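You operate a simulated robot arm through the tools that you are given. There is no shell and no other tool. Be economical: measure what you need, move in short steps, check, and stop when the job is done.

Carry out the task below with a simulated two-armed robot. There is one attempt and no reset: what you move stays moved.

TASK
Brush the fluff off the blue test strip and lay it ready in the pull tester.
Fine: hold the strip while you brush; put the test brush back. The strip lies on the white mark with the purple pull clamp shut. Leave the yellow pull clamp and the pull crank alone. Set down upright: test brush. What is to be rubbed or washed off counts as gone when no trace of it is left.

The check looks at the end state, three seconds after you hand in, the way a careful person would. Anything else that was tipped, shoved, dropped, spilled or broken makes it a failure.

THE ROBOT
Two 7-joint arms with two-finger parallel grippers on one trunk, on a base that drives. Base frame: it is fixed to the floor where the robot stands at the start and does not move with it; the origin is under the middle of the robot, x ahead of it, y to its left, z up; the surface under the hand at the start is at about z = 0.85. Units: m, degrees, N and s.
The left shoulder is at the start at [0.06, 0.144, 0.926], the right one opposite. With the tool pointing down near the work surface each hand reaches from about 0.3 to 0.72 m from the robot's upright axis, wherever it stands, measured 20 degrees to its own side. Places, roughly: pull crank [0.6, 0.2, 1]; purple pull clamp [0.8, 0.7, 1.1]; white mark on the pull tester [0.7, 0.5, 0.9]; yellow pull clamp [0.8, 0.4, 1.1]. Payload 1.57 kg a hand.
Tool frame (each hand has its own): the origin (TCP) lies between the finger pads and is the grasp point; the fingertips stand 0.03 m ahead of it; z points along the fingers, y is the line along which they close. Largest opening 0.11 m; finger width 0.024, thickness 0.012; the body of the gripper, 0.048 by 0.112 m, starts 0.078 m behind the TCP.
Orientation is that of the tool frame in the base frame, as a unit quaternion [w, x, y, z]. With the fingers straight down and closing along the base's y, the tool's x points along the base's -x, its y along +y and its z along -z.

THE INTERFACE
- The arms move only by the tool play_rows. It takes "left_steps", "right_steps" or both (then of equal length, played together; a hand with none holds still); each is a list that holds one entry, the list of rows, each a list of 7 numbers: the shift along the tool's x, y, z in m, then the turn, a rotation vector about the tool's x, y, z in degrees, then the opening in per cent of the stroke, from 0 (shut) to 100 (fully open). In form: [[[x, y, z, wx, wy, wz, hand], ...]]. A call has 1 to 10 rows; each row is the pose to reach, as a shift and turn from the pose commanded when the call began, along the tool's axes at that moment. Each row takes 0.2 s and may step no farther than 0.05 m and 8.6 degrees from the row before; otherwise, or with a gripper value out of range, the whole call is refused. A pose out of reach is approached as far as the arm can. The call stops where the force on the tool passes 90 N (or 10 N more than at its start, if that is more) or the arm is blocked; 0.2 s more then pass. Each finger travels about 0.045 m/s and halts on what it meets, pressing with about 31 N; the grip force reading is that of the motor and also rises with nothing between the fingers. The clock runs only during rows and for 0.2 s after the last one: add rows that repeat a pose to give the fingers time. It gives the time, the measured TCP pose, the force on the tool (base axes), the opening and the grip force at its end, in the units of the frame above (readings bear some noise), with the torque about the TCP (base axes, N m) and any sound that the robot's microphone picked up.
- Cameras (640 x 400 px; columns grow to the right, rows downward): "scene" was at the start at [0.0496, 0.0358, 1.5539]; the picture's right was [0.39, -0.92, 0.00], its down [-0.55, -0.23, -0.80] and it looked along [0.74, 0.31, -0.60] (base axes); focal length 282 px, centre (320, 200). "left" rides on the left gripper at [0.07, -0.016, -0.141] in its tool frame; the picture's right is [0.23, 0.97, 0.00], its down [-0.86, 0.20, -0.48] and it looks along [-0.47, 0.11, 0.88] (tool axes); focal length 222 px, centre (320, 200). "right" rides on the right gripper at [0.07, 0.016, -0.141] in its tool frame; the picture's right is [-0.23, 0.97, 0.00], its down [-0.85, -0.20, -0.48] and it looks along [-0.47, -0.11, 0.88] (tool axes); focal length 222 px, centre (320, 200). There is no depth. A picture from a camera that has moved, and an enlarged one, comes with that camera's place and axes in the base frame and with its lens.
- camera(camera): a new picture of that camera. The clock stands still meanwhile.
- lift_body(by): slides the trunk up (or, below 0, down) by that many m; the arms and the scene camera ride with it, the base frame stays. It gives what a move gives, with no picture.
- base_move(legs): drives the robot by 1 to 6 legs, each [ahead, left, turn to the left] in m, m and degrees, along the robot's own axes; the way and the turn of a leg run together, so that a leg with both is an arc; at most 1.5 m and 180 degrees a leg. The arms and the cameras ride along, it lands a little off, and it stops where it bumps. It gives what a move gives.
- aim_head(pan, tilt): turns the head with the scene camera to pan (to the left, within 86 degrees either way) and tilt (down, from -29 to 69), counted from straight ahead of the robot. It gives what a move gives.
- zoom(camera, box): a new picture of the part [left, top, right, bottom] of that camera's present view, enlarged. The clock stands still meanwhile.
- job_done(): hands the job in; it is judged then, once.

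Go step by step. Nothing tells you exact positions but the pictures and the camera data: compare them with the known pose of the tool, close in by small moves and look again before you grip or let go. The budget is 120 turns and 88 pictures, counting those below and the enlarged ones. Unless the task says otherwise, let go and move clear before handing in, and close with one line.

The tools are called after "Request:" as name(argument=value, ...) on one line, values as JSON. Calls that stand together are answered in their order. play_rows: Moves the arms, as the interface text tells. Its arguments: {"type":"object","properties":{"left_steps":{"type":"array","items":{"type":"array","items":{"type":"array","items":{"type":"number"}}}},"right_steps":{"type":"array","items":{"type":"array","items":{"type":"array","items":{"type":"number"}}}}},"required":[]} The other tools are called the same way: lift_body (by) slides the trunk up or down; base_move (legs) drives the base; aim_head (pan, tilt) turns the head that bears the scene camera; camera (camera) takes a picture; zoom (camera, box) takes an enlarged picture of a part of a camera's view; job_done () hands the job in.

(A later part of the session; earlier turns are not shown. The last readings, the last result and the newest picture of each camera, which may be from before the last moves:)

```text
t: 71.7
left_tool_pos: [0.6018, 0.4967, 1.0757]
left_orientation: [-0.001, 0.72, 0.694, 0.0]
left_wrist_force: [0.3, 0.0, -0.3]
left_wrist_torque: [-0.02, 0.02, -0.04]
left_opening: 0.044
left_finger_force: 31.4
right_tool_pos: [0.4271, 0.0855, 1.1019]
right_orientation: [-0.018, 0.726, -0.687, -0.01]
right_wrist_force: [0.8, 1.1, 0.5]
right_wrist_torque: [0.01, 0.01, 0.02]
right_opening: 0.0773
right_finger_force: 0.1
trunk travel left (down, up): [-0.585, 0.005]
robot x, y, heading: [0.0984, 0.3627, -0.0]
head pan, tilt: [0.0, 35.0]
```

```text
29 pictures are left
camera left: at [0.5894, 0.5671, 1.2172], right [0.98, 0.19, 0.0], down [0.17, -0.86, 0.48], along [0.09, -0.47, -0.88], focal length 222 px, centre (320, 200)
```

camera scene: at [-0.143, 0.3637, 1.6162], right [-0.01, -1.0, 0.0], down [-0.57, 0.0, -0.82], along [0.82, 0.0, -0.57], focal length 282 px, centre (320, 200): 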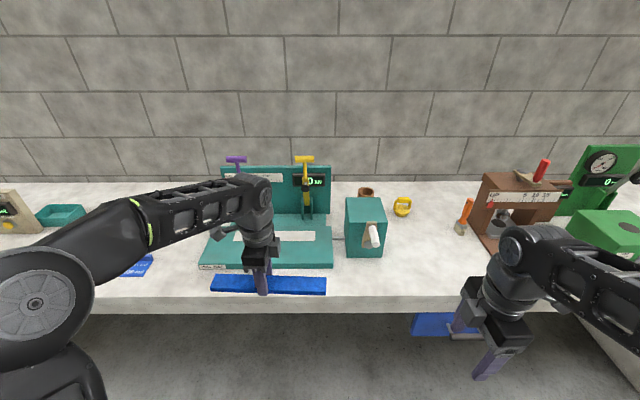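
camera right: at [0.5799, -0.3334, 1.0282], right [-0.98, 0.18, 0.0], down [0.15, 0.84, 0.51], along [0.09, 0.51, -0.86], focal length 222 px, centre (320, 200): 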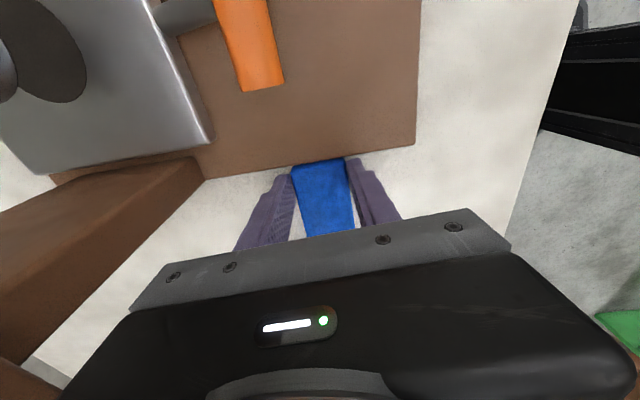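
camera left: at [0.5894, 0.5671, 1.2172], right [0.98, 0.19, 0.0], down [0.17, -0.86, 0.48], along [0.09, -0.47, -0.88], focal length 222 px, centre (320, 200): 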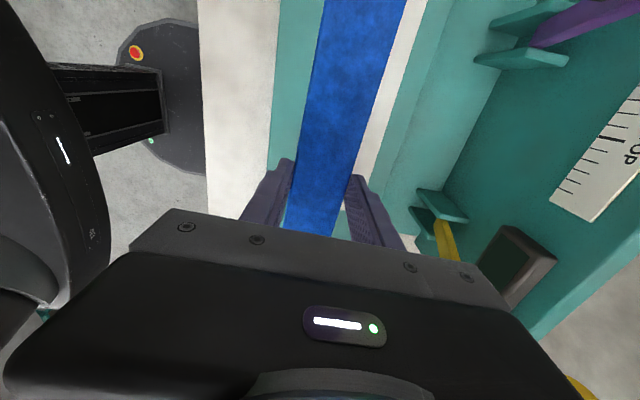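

Request:
play_rows(left_steps=[[[0.0122, 0.0213, 0.02, 0, 0, -0.7, 0], [0.0245, 0.0425, 0.045, 0, 0, -1.4, 0], [0.0367, 0.0638, 0.0757, 0, 0, -2.1, 0]]])

Request:
aim_head(pan=10, tilt=45)

Request:
camera(camera="scene")

Request:
camera(camera="left")

```text
t: 72.5
left_tool_pos: [0.668, 0.5326, 1.0003]
left_orientation: [-0.002, 0.707, 0.707, 0.0]
left_wrist_force: [-0.1, 0.1, 0.1]
left_wrist_torque: [0.01, 0.01, -0.02]
left_opening: 0.0438
left_finger_force: 31.1
right_tool_pos: [0.4287, 0.086, 1.1015]
right_orientation: [-0.017, 0.726, -0.687, -0.01]
right_wrist_force: [-0.6, -0.7, -0.5]
right_wrist_torque: [-0.06, 0.01, -0.01]
right_opening: 0.077
right_finger_force: 0.1
trunk travel left (down, up): [-0.585, 0.005]
robot x, y, heading: [0.0929, 0.3623, 0.3]
head pan, tilt: [0.0, 35.0]
```

```text
t: 73.2
left_tool_pos: [0.6676, 0.5327, 1.0018]
left_orientation: [-0.001, 0.708, 0.707, 0.0]
left_wrist_force: [0.2, 0.4, -0.9]
left_wrist_torque: [-0.01, -0.03, 0.05]
left_opening: 0.0437
left_finger_force: 31.5
right_tool_pos: [0.4266, 0.0856, 1.1027]
right_orientation: [-0.019, 0.727, -0.687, -0.01]
right_wrist_force: [-0.6, 0.0, -0.3]
right_wrist_torque: [0.01, 0.02, 0.0]
right_opening: 0.0773
right_finger_force: 0.1
trunk travel left (down, up): [-0.585, 0.005]
robot x, y, heading: [0.0947, 0.3629, 0.4]
head pan, tilt: [10.0, 45.0]
```

```text
28 pictures are left
camera scene: at [0.1455, 0.3778, 1.6015], right [0.18, -0.98, 0.0], down [-0.7, -0.12, -0.71], along [0.7, 0.12, -0.71], focal length 282 px, centre (320, 200)
```

scene: 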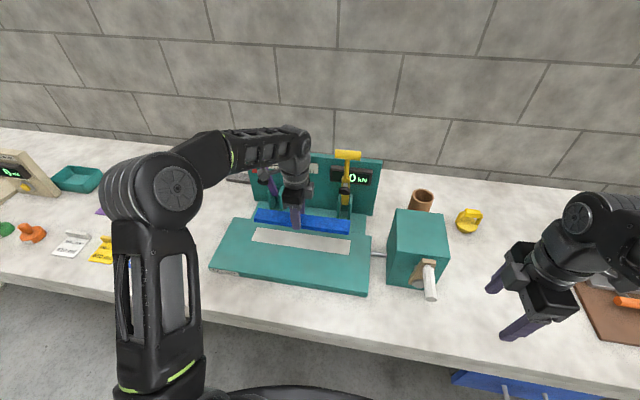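

```text
27 pictures are left
camera left: at [0.6519, 0.6016, 1.1431], right [0.97, 0.23, 0.0], down [0.2, -0.86, 0.48], along [0.11, -0.46, -0.88], focal length 222 px, centre (320, 200)
```

left: 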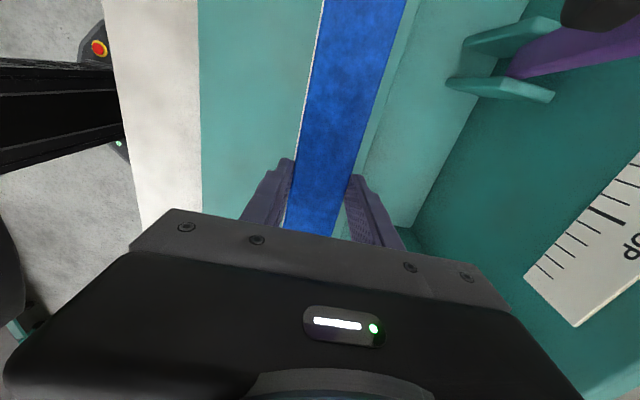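

Request:
play_rows(left_steps=[[[0, 0, 0.03, 0, 0, 0, 0], [0, 0, 0.055, 0, 0, 0, 0], [0, 0, 0.074, 0, 0, 0, 0]]])

Request:
zoom(camera="scene", box=[200, 160, 400, 285])

```text
t: 74.0
left_tool_pos: [0.6668, 0.5307, 0.926]
left_orientation: [-0.002, 0.708, 0.707, -0.001]
left_wrist_force: [-0.6, 0.3, -0.2]
left_wrist_torque: [-0.02, 0.04, 0.01]
left_opening: 0.0441
left_finger_force: 31.4
right_tool_pos: [0.4267, 0.0866, 1.1018]
right_orientation: [-0.019, 0.726, -0.687, -0.011]
right_wrist_force: [0.2, -0.4, 0.0]
right_wrist_torque: [-0.02, 0.02, 0.02]
right_opening: 0.0772
right_finger_force: 0.1
trunk travel left (down, up): [-0.585, 0.005]
robot x, y, heading: [0.0973, 0.3623, 0.1]
head pan, tilt: [10.0, 45.0]
```

```text
3.20 times, centred on (300, 222) of scene
camera zoom: at [0.1458, 0.3779, 1.6014], right [0.18, -0.98, 0.0], down [-0.7, -0.13, -0.71], along [0.7, 0.13, -0.71], focal length 902 px, centre (384, 128)
```

zoom: 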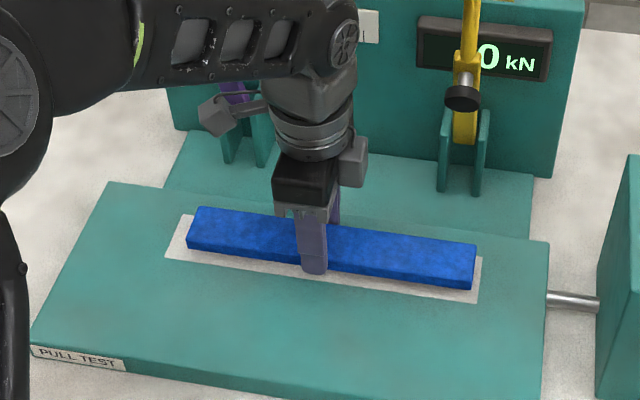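

Well placed; I shift 7 mm toward +y to centre it, then lower to contact.

Request:
play_rows(left_steps=[[[0.007, 0, 0, 0, 0, 0, 0], [0.007, 0, 0.004, 0, 0, 0, 0], [0.007, 0, 0.007, 0, 0, 0, 0], [0.007, 0, 0.0085, 0, 0, 0, 0]]])

```text
t: 75.0
left_tool_pos: [0.6664, 0.5389, 0.9185]
left_orientation: [-0.002, 0.707, 0.707, 0.001]
left_wrist_force: [0.0, 0.6, 0.0]
left_wrist_torque: [0.01, -0.04, 0.0]
left_opening: 0.0443
left_finger_force: 31.4
right_tool_pos: [0.4252, 0.0863, 1.1007]
right_orientation: [-0.018, 0.726, -0.687, -0.011]
right_wrist_force: [0.4, 0.7, -0.9]
right_wrist_torque: [0.0, -0.01, 0.0]
right_opening: 0.077
right_finger_force: 0.1
trunk travel left (down, up): [-0.585, 0.005]
robot x, y, heading: [0.0933, 0.3615, 0.2]
head pan, tilt: [10.0, 45.0]
```

Request:
play_rows(left_steps=[[[0, 0, 0.0015, 0, 0, 0, 0], [0, 0, 0.003, 0, 0, 0, 0]]])

```text
t: 75.6
left_tool_pos: [0.667, 0.5381, 0.9152]
left_orientation: [-0.001, 0.707, 0.708, 0.0]
left_wrist_force: [0.7, 0.3, 0.0]
left_wrist_torque: [-0.02, 0.0, -0.02]
left_opening: 0.0438
left_finger_force: 31.4
right_tool_pos: [0.4273, 0.0863, 1.1019]
right_orientation: [-0.018, 0.726, -0.687, -0.011]
right_wrist_force: [-0.4, 0.2, -0.3]
right_wrist_torque: [0.0, -0.01, -0.03]
right_opening: 0.0774
right_finger_force: 0.1
trunk travel left (down, up): [-0.585, 0.005]
robot x, y, heading: [0.0957, 0.3639, -0.0]
head pan, tilt: [10.0, 45.0]
```

Request:
play_rows(left_steps=[[[0, 0, 0.0015, 0, 0, 0, 0], [0, 0, 0.003, 0, 0, 0, 0]]])

Request:
zoom(camera="scene", box=[240, 200, 360, 275])

```text
t: 76.2
left_tool_pos: [0.6667, 0.5395, 0.9143]
left_orientation: [0.0, 0.707, 0.707, 0.002]
left_wrist_force: [-1.3, 2.2, 14.0]
left_wrist_torque: [-0.05, 0.2, -0.04]
left_opening: 0.0437
left_finger_force: 31.1
right_tool_pos: [0.4255, 0.0851, 1.1029]
right_orientation: [-0.019, 0.726, -0.687, -0.01]
right_wrist_force: [-0.7, 0.6, 0.0]
right_wrist_torque: [-0.02, -0.01, -0.05]
right_opening: 0.077
right_finger_force: 0.1
trunk travel left (down, up): [-0.585, 0.005]
robot x, y, heading: [0.0953, 0.3611, -0.1]
head pan, tilt: [10.0, 45.0]
```

```text
5.33 times, centred on (300, 238) of scene
camera zoom: at [0.1438, 0.3776, 1.6018], right [0.18, -0.98, 0.0], down [-0.7, -0.13, -0.71], along [0.7, 0.13, -0.71], focal length 1504 px, centre (427, 0)
```

zoom: 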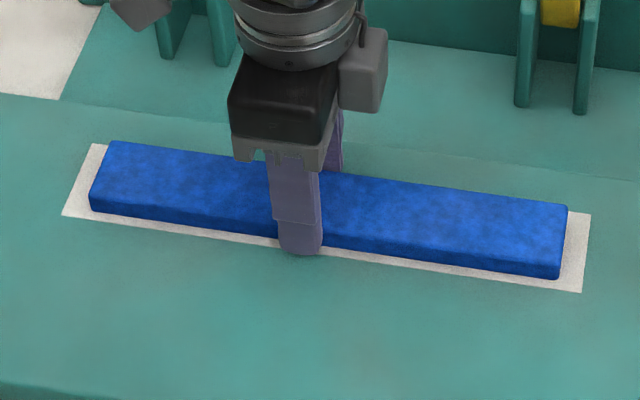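

The strip is down on the mark, nicely centred. I release and lift the hand.

Request:
play_rows(left_steps=[[[0, 0, 0, 0, 0, 0, 50], [0, 0, 0, 0, 0, 0, 60], [0, 0, 0, 0, 0, 0, 60], [0, 0, 0, 0, 0, 0, 60], [0, 0, -0.03, 0, 0, 0, 60], [0, 0, -0.07, 0, 0, 0, 60], [0, 0, -0.11, 0, 0, 0, 60], [0, -0.04, -0.13, 0, 0, 0, 60], [0, -0.08, -0.15, 0, 0, 0, 60], [0, -0.12, -0.17, 0, 0, 0, 60]]])

Request:
camera(camera="scene")

```text
t: 78.4
left_tool_pos: [0.5436, 0.5359, 1.0834]
left_orientation: [-0.001, 0.708, 0.707, 0.001]
left_wrist_force: [0.0, -0.5, 0.0]
left_wrist_torque: [0.01, -0.03, 0.03]
left_opening: 0.066
left_finger_force: 0.2
right_tool_pos: [0.4253, 0.085, 1.1028]
right_orientation: [-0.018, 0.726, -0.687, -0.01]
right_wrist_force: [-0.8, 0.3, -0.5]
right_wrist_torque: [-0.03, -0.03, 0.0]
right_opening: 0.0771
right_finger_force: 0.0
trunk travel left (down, up): [-0.585, 0.005]
robot x, y, heading: [0.0965, 0.3612, 0.1]
head pan, tilt: [10.0, 45.0]
```

```text
24 pictures are left
camera scene: at [0.1434, 0.3779, 1.6015], right [0.18, -0.98, 0.0], down [-0.7, -0.13, -0.71], along [0.7, 0.12, -0.71], focal length 282 px, centre (320, 200)
```

scene: 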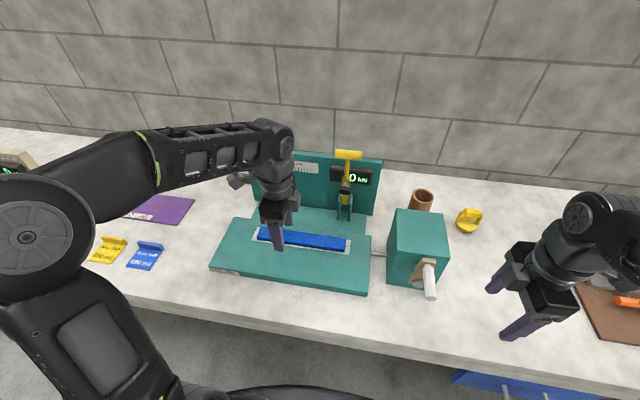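

Strip stays on the mark. For the purple clamp I'll pitch the left hand 45° forward and take the T-bar (≈(0.757,0.649,1.165)) on its right half, then swing it forward and down. First a pre-pose in front of and above it.

Request:
play_rows(left_steps=[[[0.0143, 0.019, -0.028, -7.5, 0, 0, 60], [0.0287, 0.038, -0.056, -15, 0, 0, 60], [0.043, 0.057, -0.084, -22.5, 0, 0, 60], [0.0573, 0.077, -0.112, -30, 0, 0, 60], [0.0717, 0.096, -0.14, -37.5, 0, 0, 60], [0.086, 0.116, -0.167, -45, 0, 0, 60]]])

Request:
aim_head(pan=20, tilt=35)

Request:
camera(camera="scene")

Request:
camera(camera="left")

```text
t: 79.8
left_tool_pos: [0.6634, 0.624, 1.2516]
left_orientation: [0.27, 0.654, 0.652, 0.271]
left_wrist_force: [0.5, -0.7, 0.3]
left_wrist_torque: [0.0, 0.03, 0.02]
left_opening: 0.0662
left_finger_force: 0.0
right_tool_pos: [0.4266, 0.0861, 1.102]
right_orientation: [-0.018, 0.726, -0.687, -0.01]
right_wrist_force: [-0.4, -0.9, 0.3]
right_wrist_torque: [-0.06, 0.02, -0.05]
right_opening: 0.0771
right_finger_force: 0.1
trunk travel left (down, up): [-0.585, 0.005]
robot x, y, heading: [0.0985, 0.3598, 0.3]
head pan, tilt: [10.0, 45.0]
```

```text
t: 80.5
left_tool_pos: [0.6643, 0.6245, 1.2508]
left_orientation: [0.27, 0.654, 0.653, 0.27]
left_wrist_force: [0.3, -0.7, 0.5]
left_wrist_torque: [0.0, -0.01, 0.01]
left_opening: 0.0661
left_finger_force: 0.1
right_tool_pos: [0.4263, 0.0858, 1.1025]
right_orientation: [-0.018, 0.726, -0.687, -0.01]
right_wrist_force: [0.1, 0.1, -0.3]
right_wrist_torque: [0.0, 0.0, -0.02]
right_opening: 0.0769
right_finger_force: 0.0
trunk travel left (down, up): [-0.585, 0.005]
robot x, y, heading: [0.0949, 0.359, 0.4]
head pan, tilt: [20.0, 35.0]
```

```text
23 pictures are left
camera scene: at [0.1479, 0.3938, 1.6162], right [0.34, -0.94, 0.0], down [-0.54, -0.2, -0.82], along [0.77, 0.28, -0.57], focal length 282 px, centre (320, 200)
```

scene: 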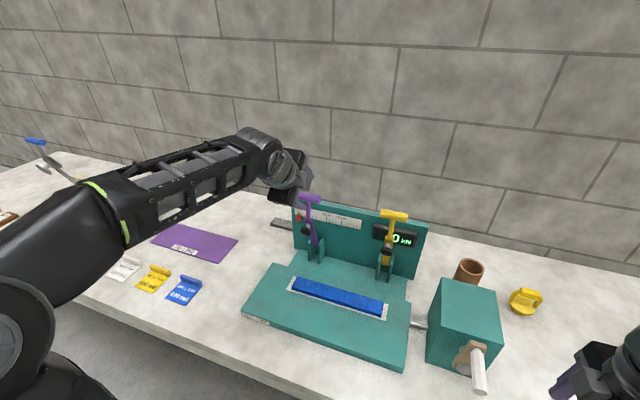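

```text
22 pictures are left
camera left: at [0.553, 0.6935, 1.3394], right [0.69, 0.22, 0.69], down [-0.2, -0.86, 0.48], along [0.7, -0.47, -0.55], focal length 222 px, centre (320, 200)
```

left: 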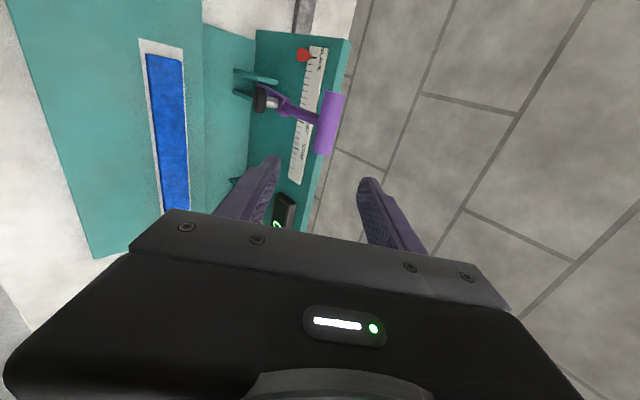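

The wrist camera confirms the bar at (0.757,0.651,1.165), spanning y 0.613–0.685. The hand is lined up with its right half; I advance along the fingers.

Request:
play_rows(left_steps=[[[0, 0.002, 0.03, 0, 0, 0, 60], [0, 0.004, 0.06, 0, 0, 0, 60], [0, 0.005, 0.09, 0, 0, 0, 60], [0, 0.005, 0.118, 0, 0, 0, 60]]])

Request:
camera(camera="left")

Request:
zoom(camera="scene", box=[230, 140, 390, 260])

```text
t: 81.5
left_tool_pos: [0.751, 0.6234, 1.1684]
left_orientation: [0.27, 0.654, 0.653, 0.271]
left_wrist_force: [-0.2, 0.0, -0.2]
left_wrist_torque: [0.01, 0.0, 0.03]
left_opening: 0.0661
left_finger_force: 0.0
right_tool_pos: [0.4276, 0.0864, 1.1026]
right_orientation: [-0.017, 0.726, -0.687, -0.01]
right_wrist_force: [0.1, 0.8, 0.1]
right_wrist_torque: [0.01, 0.0, 0.01]
right_opening: 0.0767
right_finger_force: 0.0
trunk travel left (down, up): [-0.585, 0.005]
robot x, y, heading: [0.0959, 0.3623, 0.2]
head pan, tilt: [20.0, 35.0]
```

```text
21 pictures are left
camera left: at [0.6397, 0.6938, 1.257], right [0.69, 0.23, 0.69], down [-0.2, -0.86, 0.48], along [0.7, -0.47, -0.55], focal length 222 px, centre (320, 200)
```

left: 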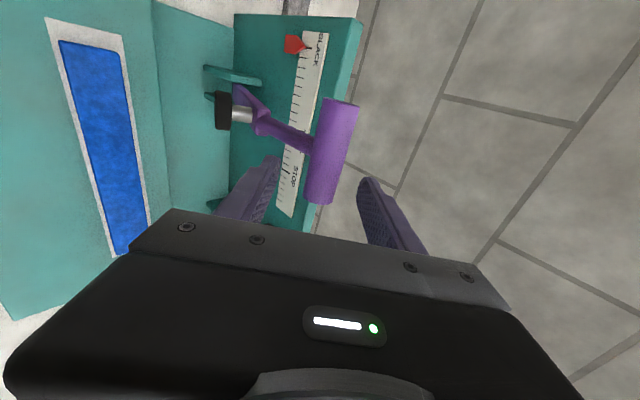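

```text
3.33 times, centred on (310, 200) of scene
camera zoom: at [0.1487, 0.394, 1.6162], right [0.35, -0.94, 0.0], down [-0.54, -0.2, -0.82], along [0.77, 0.28, -0.57], focal length 940 px, centre (353, 200)
```

zoom: 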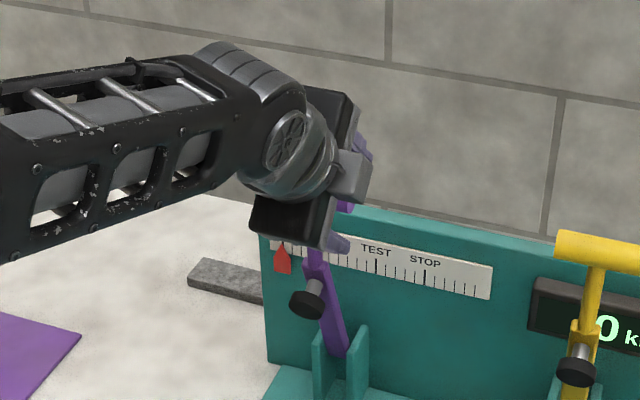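

Request:
play_rows(left_steps=[[[0, 0, 0, 0, 0, 0, 40], [0, 0, 0, 0, 0, 0, 20], [0, 0, 0, 0, 0, 0, 0], [0, 0, 0, 0, 0, 0, 0], [0, 0, 0, 0, 0, 0, 0], [0, 0, 0, 0, 0, 0, 0]]])

```text
t: 83.0
left_tool_pos: [0.7494, 0.6249, 1.169]
left_orientation: [0.27, 0.653, 0.654, 0.27]
left_wrist_force: [-1.6, -0.4, 0.1]
left_wrist_torque: [-0.06, 0.03, 0.08]
left_opening: 0.0237
left_finger_force: 36.0
right_tool_pos: [0.427, 0.0861, 1.102]
right_orientation: [-0.019, 0.726, -0.687, -0.01]
right_wrist_force: [-0.7, 0.2, 0.2]
right_wrist_torque: [0.01, -0.01, -0.03]
right_opening: 0.0769
right_finger_force: 0.1
trunk travel left (down, up): [-0.585, 0.005]
robot x, y, heading: [0.0952, 0.3622, 0.2]
head pan, tilt: [20.0, 35.0]
```

The T-bar is gripped. I swing it along an arc about the estimated pivot (0.80, 0.93), first 30°.

Request:
play_rows(left_steps=[[[0, -0.0163, -0.0105, 0, 0, 0, 0], [0, -0.0347, -0.02, 0, 0, 0, 0], [0, -0.054, -0.028, 0, 0, 0, 0], [0, -0.0739, -0.0343, 0, 0, 0, 0], [0, -0.0942, -0.0388, 0, 0, 0, 0], [0, -0.1149, -0.0415, 0, 0, 0, 0]]])

Request:
camera(camera="left")

Request:
zoom(camera="scene", box=[210, 150, 430, 315])

```text
t: 84.3
left_tool_pos: [0.6408, 0.6246, 1.1178]
left_orientation: [0.269, 0.655, 0.653, 0.271]
left_wrist_force: [6.3, -6.3, -5.9]
left_wrist_torque: [0.01, -0.15, -0.02]
left_opening: 0.0236
left_finger_force: 35.4
right_tool_pos: [0.4292, 0.0848, 1.102]
right_orientation: [-0.018, 0.726, -0.687, -0.011]
right_wrist_force: [0.7, 0.0, 0.9]
right_wrist_torque: [0.0, -0.01, 0.03]
right_opening: 0.077
right_finger_force: 0.1
trunk travel left (down, up): [-0.585, 0.005]
robot x, y, heading: [0.0977, 0.3629, 0.0]
head pan, tilt: [20.0, 35.0]
```

```text
19 pictures are left
camera left: at [0.5289, 0.6939, 1.206], right [0.69, 0.22, 0.69], down [-0.2, -0.86, 0.48], along [0.7, -0.47, -0.55], focal length 222 px, centre (320, 200)
```

left: 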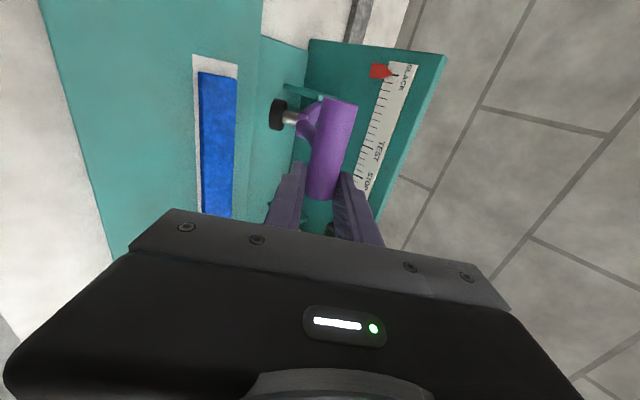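

```text
2.42 times, centred on (320, 232) of scene
camera zoom: at [0.1497, 0.3932, 1.6162], right [0.34, -0.94, 0.0], down [-0.54, -0.2, -0.82], along [0.77, 0.28, -0.57], focal length 684 px, centre (320, 121)
```

zoom: 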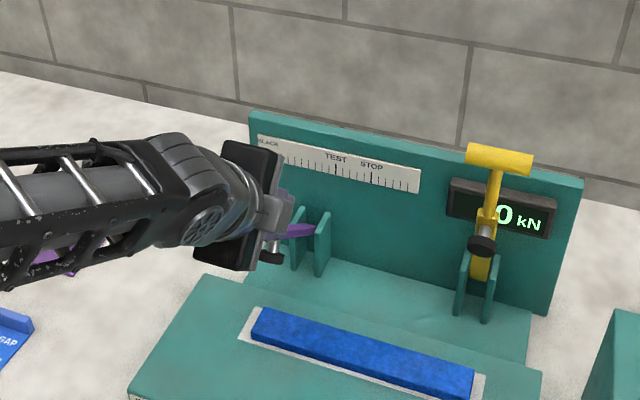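

Swinging well with small forces. I continue another 30°.

Request:
play_rows(left_steps=[[[0, -0.0209, -0.0009, 0, 0, 0, 0], [0, -0.0417, 0, 0, 0, 0, 0], [0, -0.0624, 0.0027, 0, 0, 0, 0], [0, -0.0827, 0.0072, 0, 0, 0, 0], [0, -0.1026, 0.0135, 0, 0, 0, 0], [0, -0.1219, 0.0215, 0, 0, 0, 0]]])

Request:
camera(camera="left")

Request:
zoom(camera="scene", box=[210, 190, 430, 355])

```text
t: 85.8
left_tool_pos: [0.5683, 0.6236, 1.0162]
left_orientation: [0.269, 0.654, 0.653, 0.272]
left_wrist_force: [7.7, -2.6, -0.6]
left_wrist_torque: [0.18, -0.32, -0.09]
left_opening: 0.0235
left_finger_force: 36.0
right_tool_pos: [0.4275, 0.0857, 1.1012]
right_orientation: [-0.017, 0.727, -0.687, -0.011]
right_wrist_force: [0.3, 0.2, 0.4]
right_wrist_torque: [0.02, -0.03, -0.04]
right_opening: 0.0769
right_finger_force: 0.1
trunk travel left (down, up): [-0.585, 0.005]
robot x, y, heading: [0.0952, 0.3579, 0.3]
head pan, tilt: [20.0, 35.0]
```

```text
17 pictures are left
camera left: at [0.4582, 0.6935, 1.1052], right [0.69, 0.22, 0.69], down [-0.2, -0.86, 0.48], along [0.7, -0.46, -0.55], focal length 222 px, centre (320, 200)
```

left: 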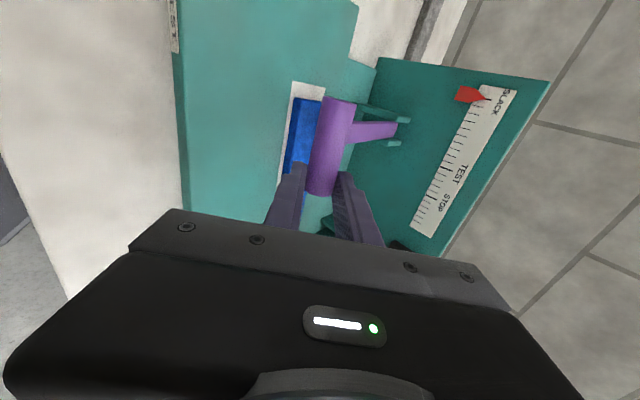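

```text
2.42 times, centred on (320, 272) of scene
camera zoom: at [0.1492, 0.3934, 1.6162], right [0.35, -0.94, 0.0], down [-0.54, -0.2, -0.82], along [0.77, 0.28, -0.57], focal length 684 px, centre (320, 24)
```

zoom: 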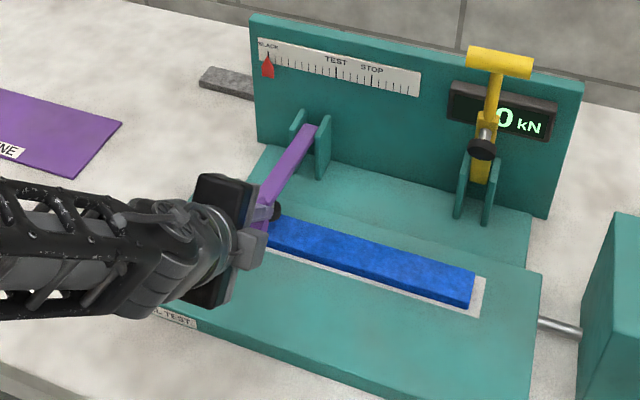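

The foot is nearing the strip. I continue in small steps.

Request:
play_rows(left_steps=[[[0, -0.0112, 0.0055, 0, 0, 0, 0], [0, -0.0221, 0.0117, 0, 0, 0, 0], [0, -0.0326, 0.0185, 0, 0, 0, 0]]])

Request:
zoom(camera="scene", box=[210, 190, 430, 355])

```text
t: 86.5
left_tool_pos: [0.5648, 0.6245, 0.9862]
left_orientation: [0.268, 0.657, 0.653, 0.265]
left_wrist_force: [-39.0, -10.4, 4.8]
left_wrist_torque: [-0.15, 0.58, 0.05]
left_opening: 0.0236
left_finger_force: 35.7
left hand out of reach, approached as far as the arm can: row 1, 2, 3
right_tool_pos: [0.4217, 0.0846, 1.1039]
right_orientation: [-0.019, 0.726, -0.687, -0.009]
right_wrist_force: [1.2, 0.5, -0.2]
right_wrist_torque: [0.02, 0.0, 0.0]
right_opening: 0.0773
right_finger_force: 0.0
trunk travel left (down, up): [-0.585, 0.005]
robot x, y, heading: [0.0945, 0.3604, 0.3]
head pan, tilt: [20.0, 35.0]
```

```text
2.42 times, centred on (320, 272) of scene
camera zoom: at [0.1411, 0.3919, 1.6165], right [0.35, -0.94, 0.0], down [-0.53, -0.2, -0.82], along [0.77, 0.28, -0.57], focal length 684 px, centre (320, 24)
```

zoom: 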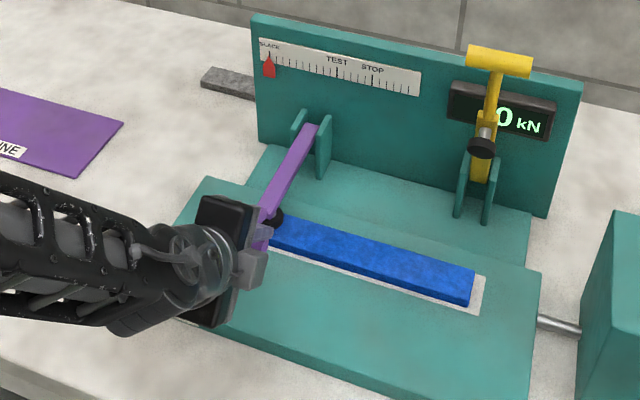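

The arm is folded too near to go on in this pose; the foot is just above the strip. I open and slide off the bar sideways toward -y, then rise.

Request:
play_rows(left_steps=[[[0, 0, 0, 0, 0, 0, 30], [0, 0, 0, 0, 0, 0, 45], [0, 0, 0, 0, 0, 0, 45], [-0.03, 0, 0, 0, 0, 0, 45], [-0.06, 0, 0, 0, 0, 0, 45], [-0.08, 0, 0, 0, 0, 0, 45]]])

Request:
zoom(camera="scene", box=[210, 190, 430, 355])

```text
t: 88.0
left_tool_pos: [0.5809, 0.5468, 0.9879]
left_orientation: [0.269, 0.655, 0.652, 0.271]
left_wrist_force: [0.5, 0.1, 0.9]
left_wrist_torque: [-0.01, -0.03, -0.02]
left_opening: 0.0497
left_finger_force: 0.0
left hand out of reach, approached as far as the arm can: row 4, 5, 6
right_tool_pos: [0.4279, 0.0855, 1.1017]
right_orientation: [-0.018, 0.727, -0.686, -0.011]
right_wrist_force: [0.4, 1.0, 0.4]
right_wrist_torque: [0.02, 0.0, 0.01]
right_opening: 0.0768
right_finger_force: 0.0
trunk travel left (down, up): [-0.585, 0.005]
robot x, y, heading: [0.0969, 0.359, 0.3]
head pan, tilt: [20.0, 35.0]
```

```text
2.42 times, centred on (320, 272) of scene
camera zoom: at [0.148, 0.3934, 1.6163], right [0.35, -0.94, 0.0], down [-0.54, -0.2, -0.82], along [0.77, 0.28, -0.57], focal length 684 px, centre (320, 24)
```

zoom: 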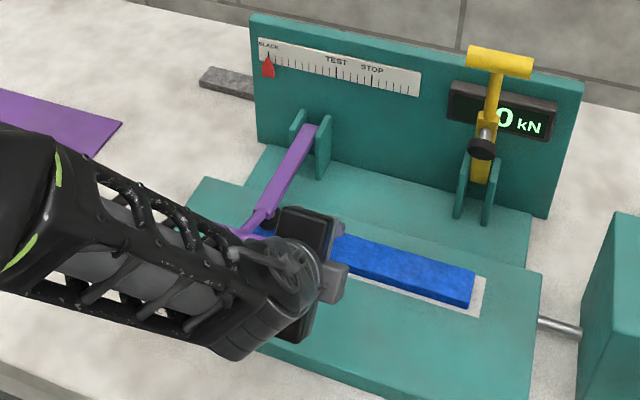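

Request:
play_rows(left_steps=[[[0, 0.014, -0.014, 7.5, 0, 0, 30], [0, 0.028, -0.028, 15, 0, 0, 10], [0, 0.042, -0.042, 22.5, 0, 0, 0], [0, 0.057, -0.057, 30, 0, 0, 0], [0, 0.071, -0.071, 37.5, 0, 0, 0], [0, 0.085, -0.085, 45, 0, 0, 0]]])

Request:
zoom(camera="scene", box=[190, 190, 410, 355])

Request:
camera(camera="left")

```text
t: 89.3
left_tool_pos: [0.5812, 0.5465, 1.1096]
left_orientation: [-0.001, 0.708, 0.706, -0.001]
left_wrist_force: [0.0, 0.6, 0.5]
left_wrist_torque: [0.0, -0.03, -0.01]
left_opening: 0.0
left_finger_force: 21.4
left hand out of reach, approached as far as the arm can: row 1, 2
right_tool_pos: [0.4275, 0.0851, 1.1003]
right_orientation: [-0.017, 0.727, -0.687, -0.01]
right_wrist_force: [-0.4, -0.5, 0.0]
right_wrist_torque: [0.0, -0.01, 0.0]
right_opening: 0.0771
right_finger_force: 0.1
trunk travel left (down, up): [-0.585, 0.005]
robot x, y, heading: [0.0931, 0.358, -0.0]
head pan, tilt: [20.0, 35.0]
```

```text
2.42 times, centred on (300, 272) of scene
camera zoom: at [0.1487, 0.3938, 1.6162], right [0.35, -0.94, 0.0], down [-0.54, -0.2, -0.82], along [0.77, 0.28, -0.57], focal length 684 px, centre (368, 24)
```

zoom: 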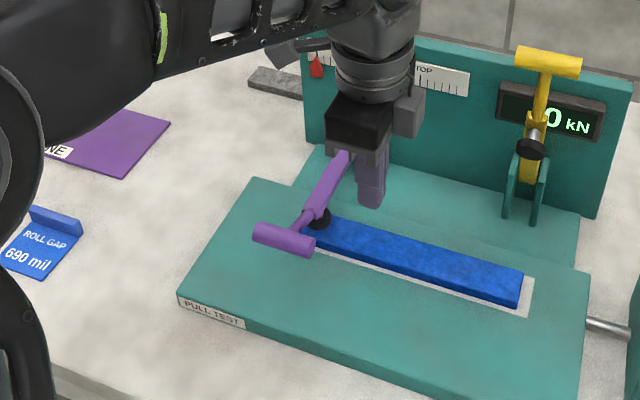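

```text
12 pictures are left
camera left: at [0.5655, 0.6171, 1.2503], right [0.97, 0.23, 0.0], down [0.2, -0.86, 0.48], along [0.11, -0.47, -0.88], focal length 222 px, centre (320, 200)
```

left: 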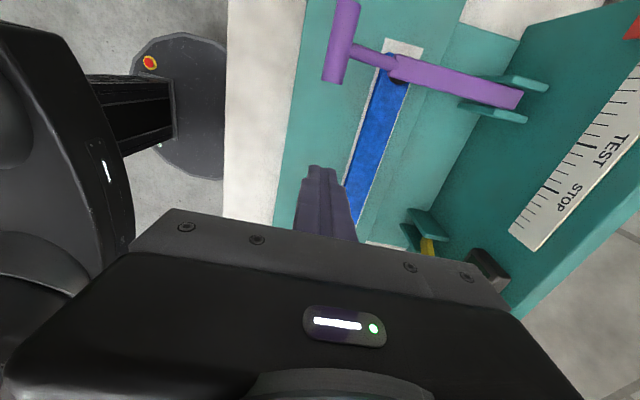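

The lever rests with the foot just over the strip's left end; the bar is near (0.57,0.649,0.985). I bring the closed fingers above it and press down.

Request:
play_rows(left_steps=[[[0.035, -0.004, 0.0, 0, 0, 0, 0], [0.07, -0.009, 0.01, 0, 0, 0, 0], [0.1025, -0.013, 0.04, 0, 0, 0, 0], [0.1025, -0.013, 0.065, 0, 0, 0, 0], [0.1025, -0.014, 0.075, 0, 0, 0, 0], [0.1025, -0.014, 0.085, 0, 0, 0, 0], [0.1025, -0.015, 0.092, 0, 0, 0, 0]]])

Request:
zoom(camera="scene", box=[190, 190, 410, 355])

```text
t: 91.0
left_tool_pos: [0.5647, 0.6486, 1.0162]
left_orientation: [-0.002, 0.707, 0.708, 0.001]
left_wrist_force: [-0.8, -0.7, -0.1]
left_wrist_torque: [0.0, 0.01, 0.02]
left_opening: 0.0
left_finger_force: 21.1
right_tool_pos: [0.426, 0.0867, 1.1019]
right_orientation: [-0.017, 0.726, -0.687, -0.01]
right_wrist_force: [0.5, -0.6, -0.1]
right_wrist_torque: [-0.03, 0.01, -0.04]
right_opening: 0.077
right_finger_force: 0.1
trunk travel left (down, up): [-0.585, 0.005]
robot x, y, heading: [0.0984, 0.3616, 0.2]
head pan, tilt: [20.0, 35.0]
```

```text
2.42 times, centred on (300, 272) of scene
camera zoom: at [0.1477, 0.3939, 1.6163], right [0.35, -0.94, 0.0], down [-0.54, -0.2, -0.82], along [0.77, 0.28, -0.57], focal length 684 px, centre (368, 24)
```

zoom: 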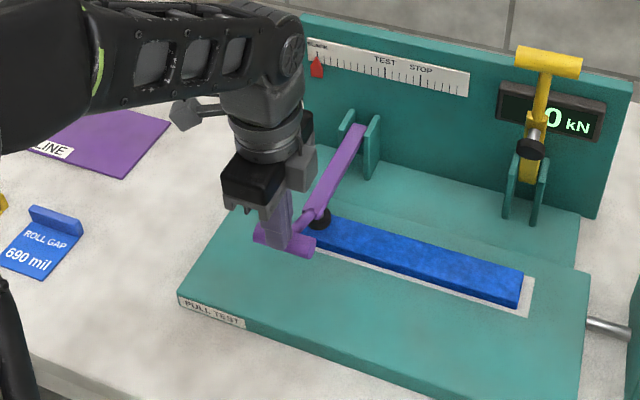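

Request:
play_rows(left_steps=[[[0, 0, 0.005, 0, 0, 0, 0], [0, 0, 0.01, 0, 0, 0, 0], [0, 0, 0.015, 0, 0, 0, 0]]])

```text
t: 91.8
left_tool_pos: [0.5594, 0.6495, 1.0032]
left_orientation: [-0.004, 0.707, 0.707, -0.001]
left_wrist_force: [-23.7, -2.4, 17.1]
left_wrist_torque: [-0.07, 0.47, -0.03]
left_opening: 0.0
left_finger_force: 20.7
right_tool_pos: [0.4237, 0.086, 1.1031]
right_orientation: [-0.02, 0.726, -0.687, -0.009]
right_wrist_force: [0.5, -1.1, 0.6]
right_wrist_torque: [0.02, 0.01, 0.01]
right_opening: 0.0771
right_finger_force: 0.1
trunk travel left (down, up): [-0.585, 0.005]
robot x, y, heading: [0.0981, 0.3637, 0.3]
head pan, tilt: [20.0, 35.0]
```

The force pushes the fingers toward -x: I'm on the bar's front flank. I lift, shift 17 mm ahead, and press again.

Request:
play_rows(left_steps=[[[0, 0, -0.025, 0, 0, 0, 0], [0, 0.018, -0.025, 0, 0, 0, 0], [0, 0.018, -0.012, 0, 0, 0, 0], [0, 0.018, -0.004, 0, 0, 0, 0], [0, 0.018, 0.0, 0, 0, 0, 0]]])

Request:
zoom(camera="scene", box=[230, 230, 350, 320])

```text
t: 93.0
left_tool_pos: [0.5594, 0.6483, 1.0016]
left_orientation: [-0.022, 0.707, 0.707, -0.018]
left_wrist_force: [-42.3, -1.2, 37.6]
left_wrist_torque: [-0.05, 0.98, -0.04]
left_opening: 0.0001
left_finger_force: 21.0
right_tool_pos: [0.4219, 0.0849, 1.1039]
right_orientation: [-0.02, 0.727, -0.686, -0.009]
right_wrist_force: [0.4, 0.6, -0.3]
right_wrist_torque: [0.05, 0.02, -0.02]
right_opening: 0.077
right_finger_force: 0.0
trunk travel left (down, up): [-0.585, 0.005]
robot x, y, heading: [0.0916, 0.3612, 0.4]
head pan, tilt: [20.0, 35.0]
stopped in row 5 (left hand): the force on the tool passed its limit at 91 N (the readings are from after the stop); the commanded pose is now the measured one
```

```text
4.44 times, centred on (290, 275) of scene
camera zoom: at [0.1391, 0.3909, 1.6174], right [0.35, -0.94, 0.0], down [-0.53, -0.2, -0.82], along [0.77, 0.29, -0.57], focal length 1253 px, centre (453, -133)
```

zoom: 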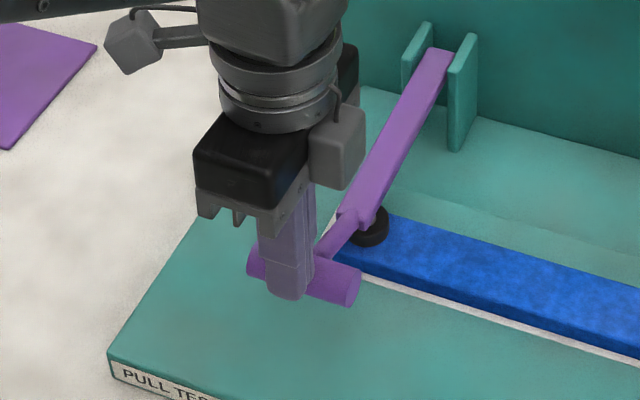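

The bar didn't yield at 90 N, so the foot seems already seated on the strip. I back off forward of the bar and up, then inspect.

Request:
play_rows(left_steps=[[[0, -0.012, 0, 0, 0, 0, 0], [0, -0.015, -0.04, 0, 0, 0, 0], [0, -0.015, -0.08, 0, 0, 0, 0], [-0.04, -0.015, -0.1, 0, 0, 0, 0], [-0.08, -0.015, -0.1, 0, 0, 0, 0], [-0.12, -0.015, -0.1, 0, 0, 0, 0]]])

Request:
zoom(camera="scene", box=[220, 230, 340, 320])

```text
t: 94.4
left_tool_pos: [0.5603, 0.5283, 1.0965]
left_orientation: [-0.019, 0.707, 0.706, -0.015]
left_wrist_force: [0.2, -1.0, -0.6]
left_wrist_torque: [0.02, 0.02, -0.01]
left_opening: 0.0
left_finger_force: 21.2
right_tool_pos: [0.4267, 0.0854, 1.1019]
right_orientation: [-0.018, 0.726, -0.687, -0.011]
right_wrist_force: [0.2, -0.5, -0.7]
right_wrist_torque: [-0.02, -0.02, 0.04]
right_opening: 0.0768
right_finger_force: 0.1
trunk travel left (down, up): [-0.585, 0.005]
robot x, y, heading: [0.0946, 0.3598, 0.3]
head pan, tilt: [20.0, 35.0]
```

```text
4.44 times, centred on (280, 275) of scene
camera zoom: at [0.1472, 0.3929, 1.6163], right [0.35, -0.94, 0.0], down [-0.54, -0.2, -0.82], along [0.77, 0.28, -0.57], focal length 1253 px, centre (498, -133)
```

zoom: 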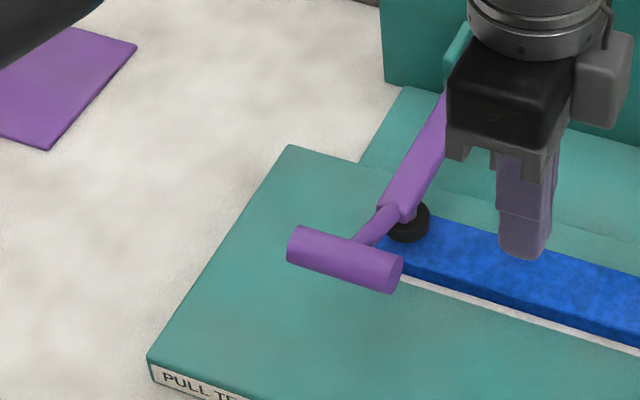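

The foot looks seated, but I want certainty: I'll press squarely on the stem just behind the bar (x≈0.595).

Request:
play_rows(left_steps=[[[0.04, 0.012, 0, -0.9, 0, 0, 0], [0.08, 0.024, 0, -1.8, 0, 0, 0], [0.121, 0.035, 0.005, -2.7, 0, 0, 0], [0.121, 0.035, 0.045, -2.7, 0, 0, 0], [0.121, 0.035, 0.06, -2.7, 0, 0, 0], [0.121, 0.035, 0.07, -2.7, 0, 0, 0]]])

```text
t: 95.8
left_tool_pos: [0.5905, 0.6508, 1.0262]
left_orientation: [-0.002, 0.708, 0.706, 0.002]
left_wrist_force: [-0.4, -0.5, 0.2]
left_wrist_torque: [0.01, 0.01, 0.02]
left_opening: 0.0
left_finger_force: 21.4
right_tool_pos: [0.4272, 0.0872, 1.1018]
right_orientation: [-0.018, 0.726, -0.687, -0.01]
right_wrist_force: [-0.3, 0.1, -0.2]
right_wrist_torque: [-0.02, -0.02, 0.02]
right_opening: 0.077
right_finger_force: 0.1
trunk travel left (down, up): [-0.585, 0.005]
robot x, y, heading: [0.0896, 0.3598, 0.2]
head pan, tilt: [20.0, 35.0]
```

Request:
play_rows(left_steps=[[[0, 0, 0.004, 0, 0, 0, 0], [0, 0, 0.008, 0, 0, 0, 0], [0, 0, 0.012, 0, 0, 0, 0]]])

```text
t: 96.6
left_tool_pos: [0.5908, 0.6507, 1.0138]
left_orientation: [-0.003, 0.707, 0.707, 0.001]
left_wrist_force: [-0.1, 0.1, -0.7]
left_wrist_torque: [0.04, 0.02, 0.0]
left_opening: 0.0
left_finger_force: 21.2
right_tool_pos: [0.4272, 0.0858, 1.1022]
right_orientation: [-0.019, 0.726, -0.687, -0.01]
right_wrist_force: [-0.6, 0.1, 0.2]
right_wrist_torque: [0.02, 0.01, -0.01]
right_opening: 0.0771
right_finger_force: 0.0
trunk travel left (down, up): [-0.585, 0.005]
robot x, y, heading: [0.0971, 0.3637, 0.3]
head pan, tilt: [20.0, 35.0]
```

Request:
play_rows(left_steps=[[[0, 0, 0.003, 0, 0, 0, 0], [0, 0, 0.006, 0, 0, 0, 0], [0, 0, 0.009, 0, 0, 0, 0]]])

```text
t: 97.4
left_tool_pos: [0.5899, 0.6513, 1.0069]
left_orientation: [-0.002, 0.708, 0.706, 0.002]
left_wrist_force: [0.5, -0.4, -0.6]
left_wrist_torque: [0.02, 0.0, 0.02]
left_opening: 0.0002
left_finger_force: 21.1
right_tool_pos: [0.4269, 0.0855, 1.1026]
right_orientation: [-0.018, 0.727, -0.686, -0.011]
right_wrist_force: [0.1, 0.6, 0.4]
right_wrist_torque: [0.01, 0.01, 0.03]
right_opening: 0.0768
right_finger_force: 0.1
trunk travel left (down, up): [-0.585, 0.005]
robot x, y, heading: [0.0981, 0.3619, 0.8]
head pan, tilt: [20.0, 35.0]
```

Request:
play_rows(left_steps=[[[0, 0, 0.003, 0, 0, 0, 0], [0, 0, 0.006, 0, 0, 0, 0], [0, 0, 0.008, 0, 0, 0, 0]]])

Request:
zoom(camera="scene", box=[230, 220, 350, 310])

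```text
t: 98.2
left_tool_pos: [0.5948, 0.6505, 0.9995]
left_orientation: [0.002, 0.708, 0.706, 0.006]
left_wrist_force: [20.8, 1.4, 20.4]
left_wrist_torque: [-0.04, -0.41, 0.06]
left_opening: 0.0
left_finger_force: 21.4
right_tool_pos: [0.4296, 0.086, 1.1016]
right_orientation: [-0.018, 0.726, -0.688, -0.01]
right_wrist_force: [-0.1, 0.1, -0.2]
right_wrist_torque: [-0.01, -0.02, 0.01]
right_opening: 0.0769
right_finger_force: 0.2
trunk travel left (down, up): [-0.585, 0.005]
robot x, y, heading: [0.0976, 0.3634, 0.2]
head pan, tilt: [20.0, 35.0]
```

```text
4.44 times, centred on (290, 265) of scene
camera zoom: at [0.1489, 0.3933, 1.6166], right [0.35, -0.94, 0.0], down [-0.54, -0.2, -0.82], along [0.77, 0.28, -0.57], focal length 1253 px, centre (453, -89)
```

zoom: 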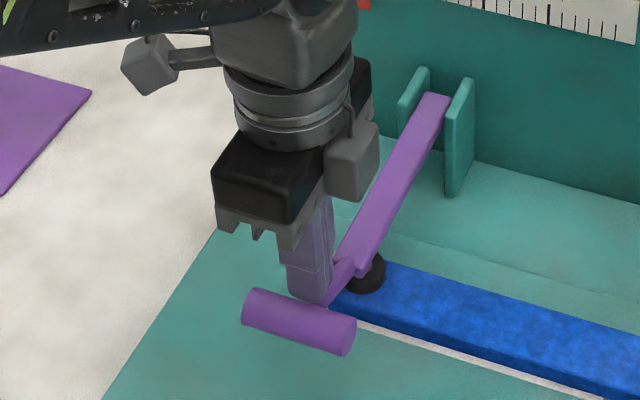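

The lever moved a bit further down with this press, so it wasn't fully shut. I lift, centre on the bar (x≈0.578) and press on.

Request:
play_rows(left_steps=[[[0, 0, -0.02, 0, 0, 0, 0], [0, -0.014, -0.02, 0, 0, 0, 0], [0, -0.014, -0.01, 0, 0, 0, 0], [0, -0.014, -0.004, 0, 0, 0, 0], [0, -0.014, 0.0, 0, 0, 0, 0], [0, -0.014, 0.004, 0, 0, 0, 0]]])

```text
t: 99.6
left_tool_pos: [0.5942, 0.6504, 1.0001]
left_orientation: [0.012, 0.706, 0.708, 0.015]
left_wrist_force: [59.9, -0.4, 32.1]
left_wrist_torque: [0.01, -1.55, -0.04]
left_opening: 0.0001
left_finger_force: 21.2
right_tool_pos: [0.43, 0.0858, 1.1017]
right_orientation: [-0.016, 0.726, -0.687, -0.012]
right_wrist_force: [0.0, 0.6, -0.2]
right_wrist_torque: [0.0, 0.01, 0.0]
right_opening: 0.077
right_finger_force: 0.0
trunk travel left (down, up): [-0.585, 0.005]
robot x, y, heading: [0.093, 0.3627, 0.4]
head pan, tilt: [20.0, 35.0]
```

Request:
play_rows(left_steps=[[[0, 0.012, 0, 0, 0, 0, 0], [0, 0.012, -0.03, 2, 0, 0, 0], [0, 0.0, -0.07, 2, 0, 0, 0], [-0.04, -0.02, -0.09, 2, 0, 0, 0], [-0.08, -0.04, -0.1, 2, 0, 0, 0], [-0.12, -0.06, -0.1, 2, 0, 0, 0], [-0.15, -0.09, -0.1, 2, 0, 0, 0]]])

Request:
zoom(camera="scene", box=[220, 220, 340, 310])

```text
t: 100.3
left_tool_pos: [0.6064, 0.6505, 1.0473]
left_orientation: [0.011, 0.708, 0.706, 0.013]
left_wrist_force: [43.4, 2.4, -15.9]
left_wrist_torque: [0.1, -1.45, 0.06]
left_opening: 0.0002
left_finger_force: 21.1
right_tool_pos: [0.4284, 0.0856, 1.1014]
right_orientation: [-0.018, 0.726, -0.688, -0.011]
right_wrist_force: [-0.3, -0.3, 0.4]
right_wrist_torque: [-0.02, -0.08, 0.02]
right_opening: 0.0772
right_finger_force: 0.0
trunk travel left (down, up): [-0.585, 0.005]
robot x, y, heading: [0.0981, 0.3595, 0.1]
head pan, tilt: [20.0, 35.0]
stopped in row 3 (left hand): the force on the tool passed its limit at 93 N (the readings are from after the stop); the commanded pose is now the measured one
```

```text
4.44 times, centred on (280, 265) of scene
camera zoom: at [0.1519, 0.3956, 1.6157], right [0.34, -0.94, 0.0], down [-0.54, -0.2, -0.82], along [0.77, 0.28, -0.58], focal length 1253 px, centre (498, -89)
```

zoom: 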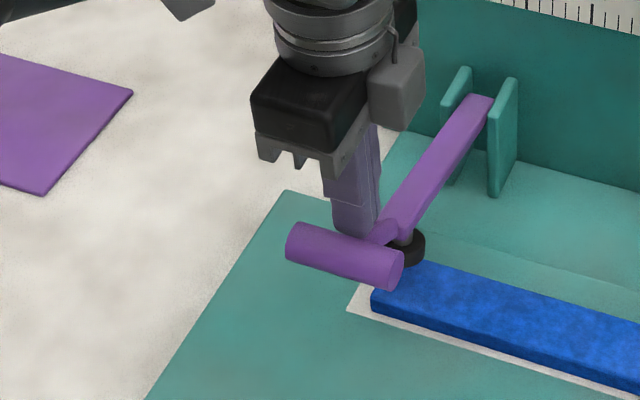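

Lifting dragged the lever up a little because the fingers were hooked behind the bar. I free the fingers backward and up, and will then grip the bar from above on its right half and push it down.

Request:
play_rows(left_steps=[[[0, 0.015, 0, 0, 0, 0, 0], [0, 0.025, -0.01, 0, 0, 0, 0], [0, 0.025, -0.04, 0, 0, 0, 0], [0, 0.0, -0.07, -1, 0, 0, 20], [-0.024, -0.03, -0.07, -2, 0, 0, 60], [-0.024, -0.034, -0.07, -2, 0, 0, 60], [-0.024, -0.034, -0.07, -2, 0, 0, 60]]])

Request:
zoom(camera="scene", box=[220, 200, 380, 320])

```text
t: 101.9
left_tool_pos: [0.5619, 0.6263, 1.1177]
left_orientation: [0.015, 0.707, 0.706, 0.019]
left_wrist_force: [0.2, 0.1, -0.6]
left_wrist_torque: [0.01, 0.0, 0.01]
left_opening: 0.0659
left_finger_force: 0.2
right_tool_pos: [0.4261, 0.0852, 1.1018]
right_orientation: [-0.018, 0.726, -0.687, -0.011]
right_wrist_force: [-0.6, -0.2, 1.4]
right_wrist_torque: [0.02, -0.02, -0.03]
right_opening: 0.0769
right_finger_force: 0.0
trunk travel left (down, up): [-0.585, 0.005]
robot x, y, heading: [0.0954, 0.3634, 0.3]
head pan, tilt: [20.0, 35.0]
```

```text
3.33 times, centred on (300, 260) of scene
camera zoom: at [0.1471, 0.3935, 1.6163], right [0.35, -0.94, 0.0], down [-0.54, -0.2, -0.82], along [0.77, 0.28, -0.57], focal length 940 px, centre (387, 0)
```

zoom: 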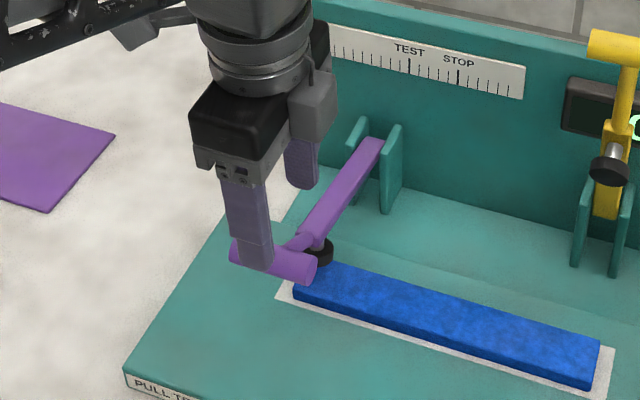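

Request:
play_rows(left_steps=[[[0, 0.006, 0.03, 1, 0, 0, 60], [0, 0.0128, 0.06, 2.7, 0, 0, 60], [0, 0.0128, 0.0888, 2.7, 0, 0, 60], [0, 0.0128, 0.0888, 2.7, 0, 0, 40], [0, 0.0128, 0.0888, 2.7, 0, 0, 20], [0, 0.0128, 0.0888, 2.7, 0, 0, 0], [0, 0.0128, 0.0888, 2.7, 0, 0, 0], [0, 0.0128, 0.0888, 2.7, 0, 0, 0]]])

```text
t: 103.7
left_tool_pos: [0.5858, 0.6297, 1.0278]
left_orientation: [0.001, 0.708, 0.706, 0.003]
left_wrist_force: [28.9, 0.6, -9.2]
left_wrist_torque: [0.41, -0.53, 0.1]
left_opening: 0.0234
left_finger_force: 33.3
right_tool_pos: [0.4296, 0.0866, 1.1008]
right_orientation: [-0.016, 0.726, -0.687, -0.011]
right_wrist_force: [-0.3, 0.5, -0.3]
right_wrist_torque: [0.0, -0.05, -0.01]
right_opening: 0.0771
right_finger_force: 0.1
trunk travel left (down, up): [-0.585, 0.005]
robot x, y, heading: [0.0968, 0.3646, -0.0]
head pan, tilt: [20.0, 35.0]
```

The bar is gripped from above. I push it down along the arc.

Request:
play_rows(left_steps=[[[0, 0.003, 0.006, 0, 0, 0, 0], [0, 0.0015, 0.0115, 0, 0, 0, 0], [0, -0.001, 0.019, 0, 0, 0, 0], [0, -0.0035, 0.027, 0, 0, 0, 0], [0, -0.0055, 0.035, 0, 0, 0, 0], [0, -0.0074, 0.043, 0, 0, 0, 0]]])

```text
t: 105.1
left_tool_pos: [0.575, 0.6292, 0.9859]
left_orientation: [0.0, 0.707, 0.708, 0.003]
left_wrist_force: [24.6, 12.9, -3.1]
left_wrist_torque: [0.56, -0.58, 0.05]
left_opening: 0.0234
left_finger_force: 35.5
right_tool_pos: [0.4291, 0.0873, 1.1016]
right_orientation: [-0.017, 0.726, -0.687, -0.01]
right_wrist_force: [0.5, 0.1, -0.2]
right_wrist_torque: [-0.01, 0.0, -0.06]
right_opening: 0.077
right_finger_force: 0.0
trunk travel left (down, up): [-0.585, 0.005]
robot x, y, heading: [0.0962, 0.365, 0.2]
head pan, tilt: [20.0, 35.0]
```

Request:
play_rows(left_steps=[[[0, 0.003, 0.004, 0, 0, 0, 0], [0, 0.0025, 0.008, 0, 0, 0, 0], [0, 0.002, 0.012, 0, 0, 0, 0]]])

```text
t: 105.9
left_tool_pos: [0.5759, 0.6268, 0.9762]
left_orientation: [0.002, 0.707, 0.707, 0.004]
left_wrist_force: [9.6, 10.1, 31.2]
left_wrist_torque: [0.16, -0.21, 0.04]
left_opening: 0.0237
left_finger_force: 35.9
right_tool_pos: [0.4256, 0.0858, 1.1022]
right_orientation: [-0.018, 0.727, -0.686, -0.01]
right_wrist_force: [1.7, -1.1, -0.4]
right_wrist_torque: [-0.02, 0.0, -0.03]
right_opening: 0.0771
right_finger_force: 0.0
trunk travel left (down, up): [-0.585, 0.005]
robot x, y, heading: [0.0971, 0.36, 0.4]
head pan, tilt: [20.0, 35.0]
```

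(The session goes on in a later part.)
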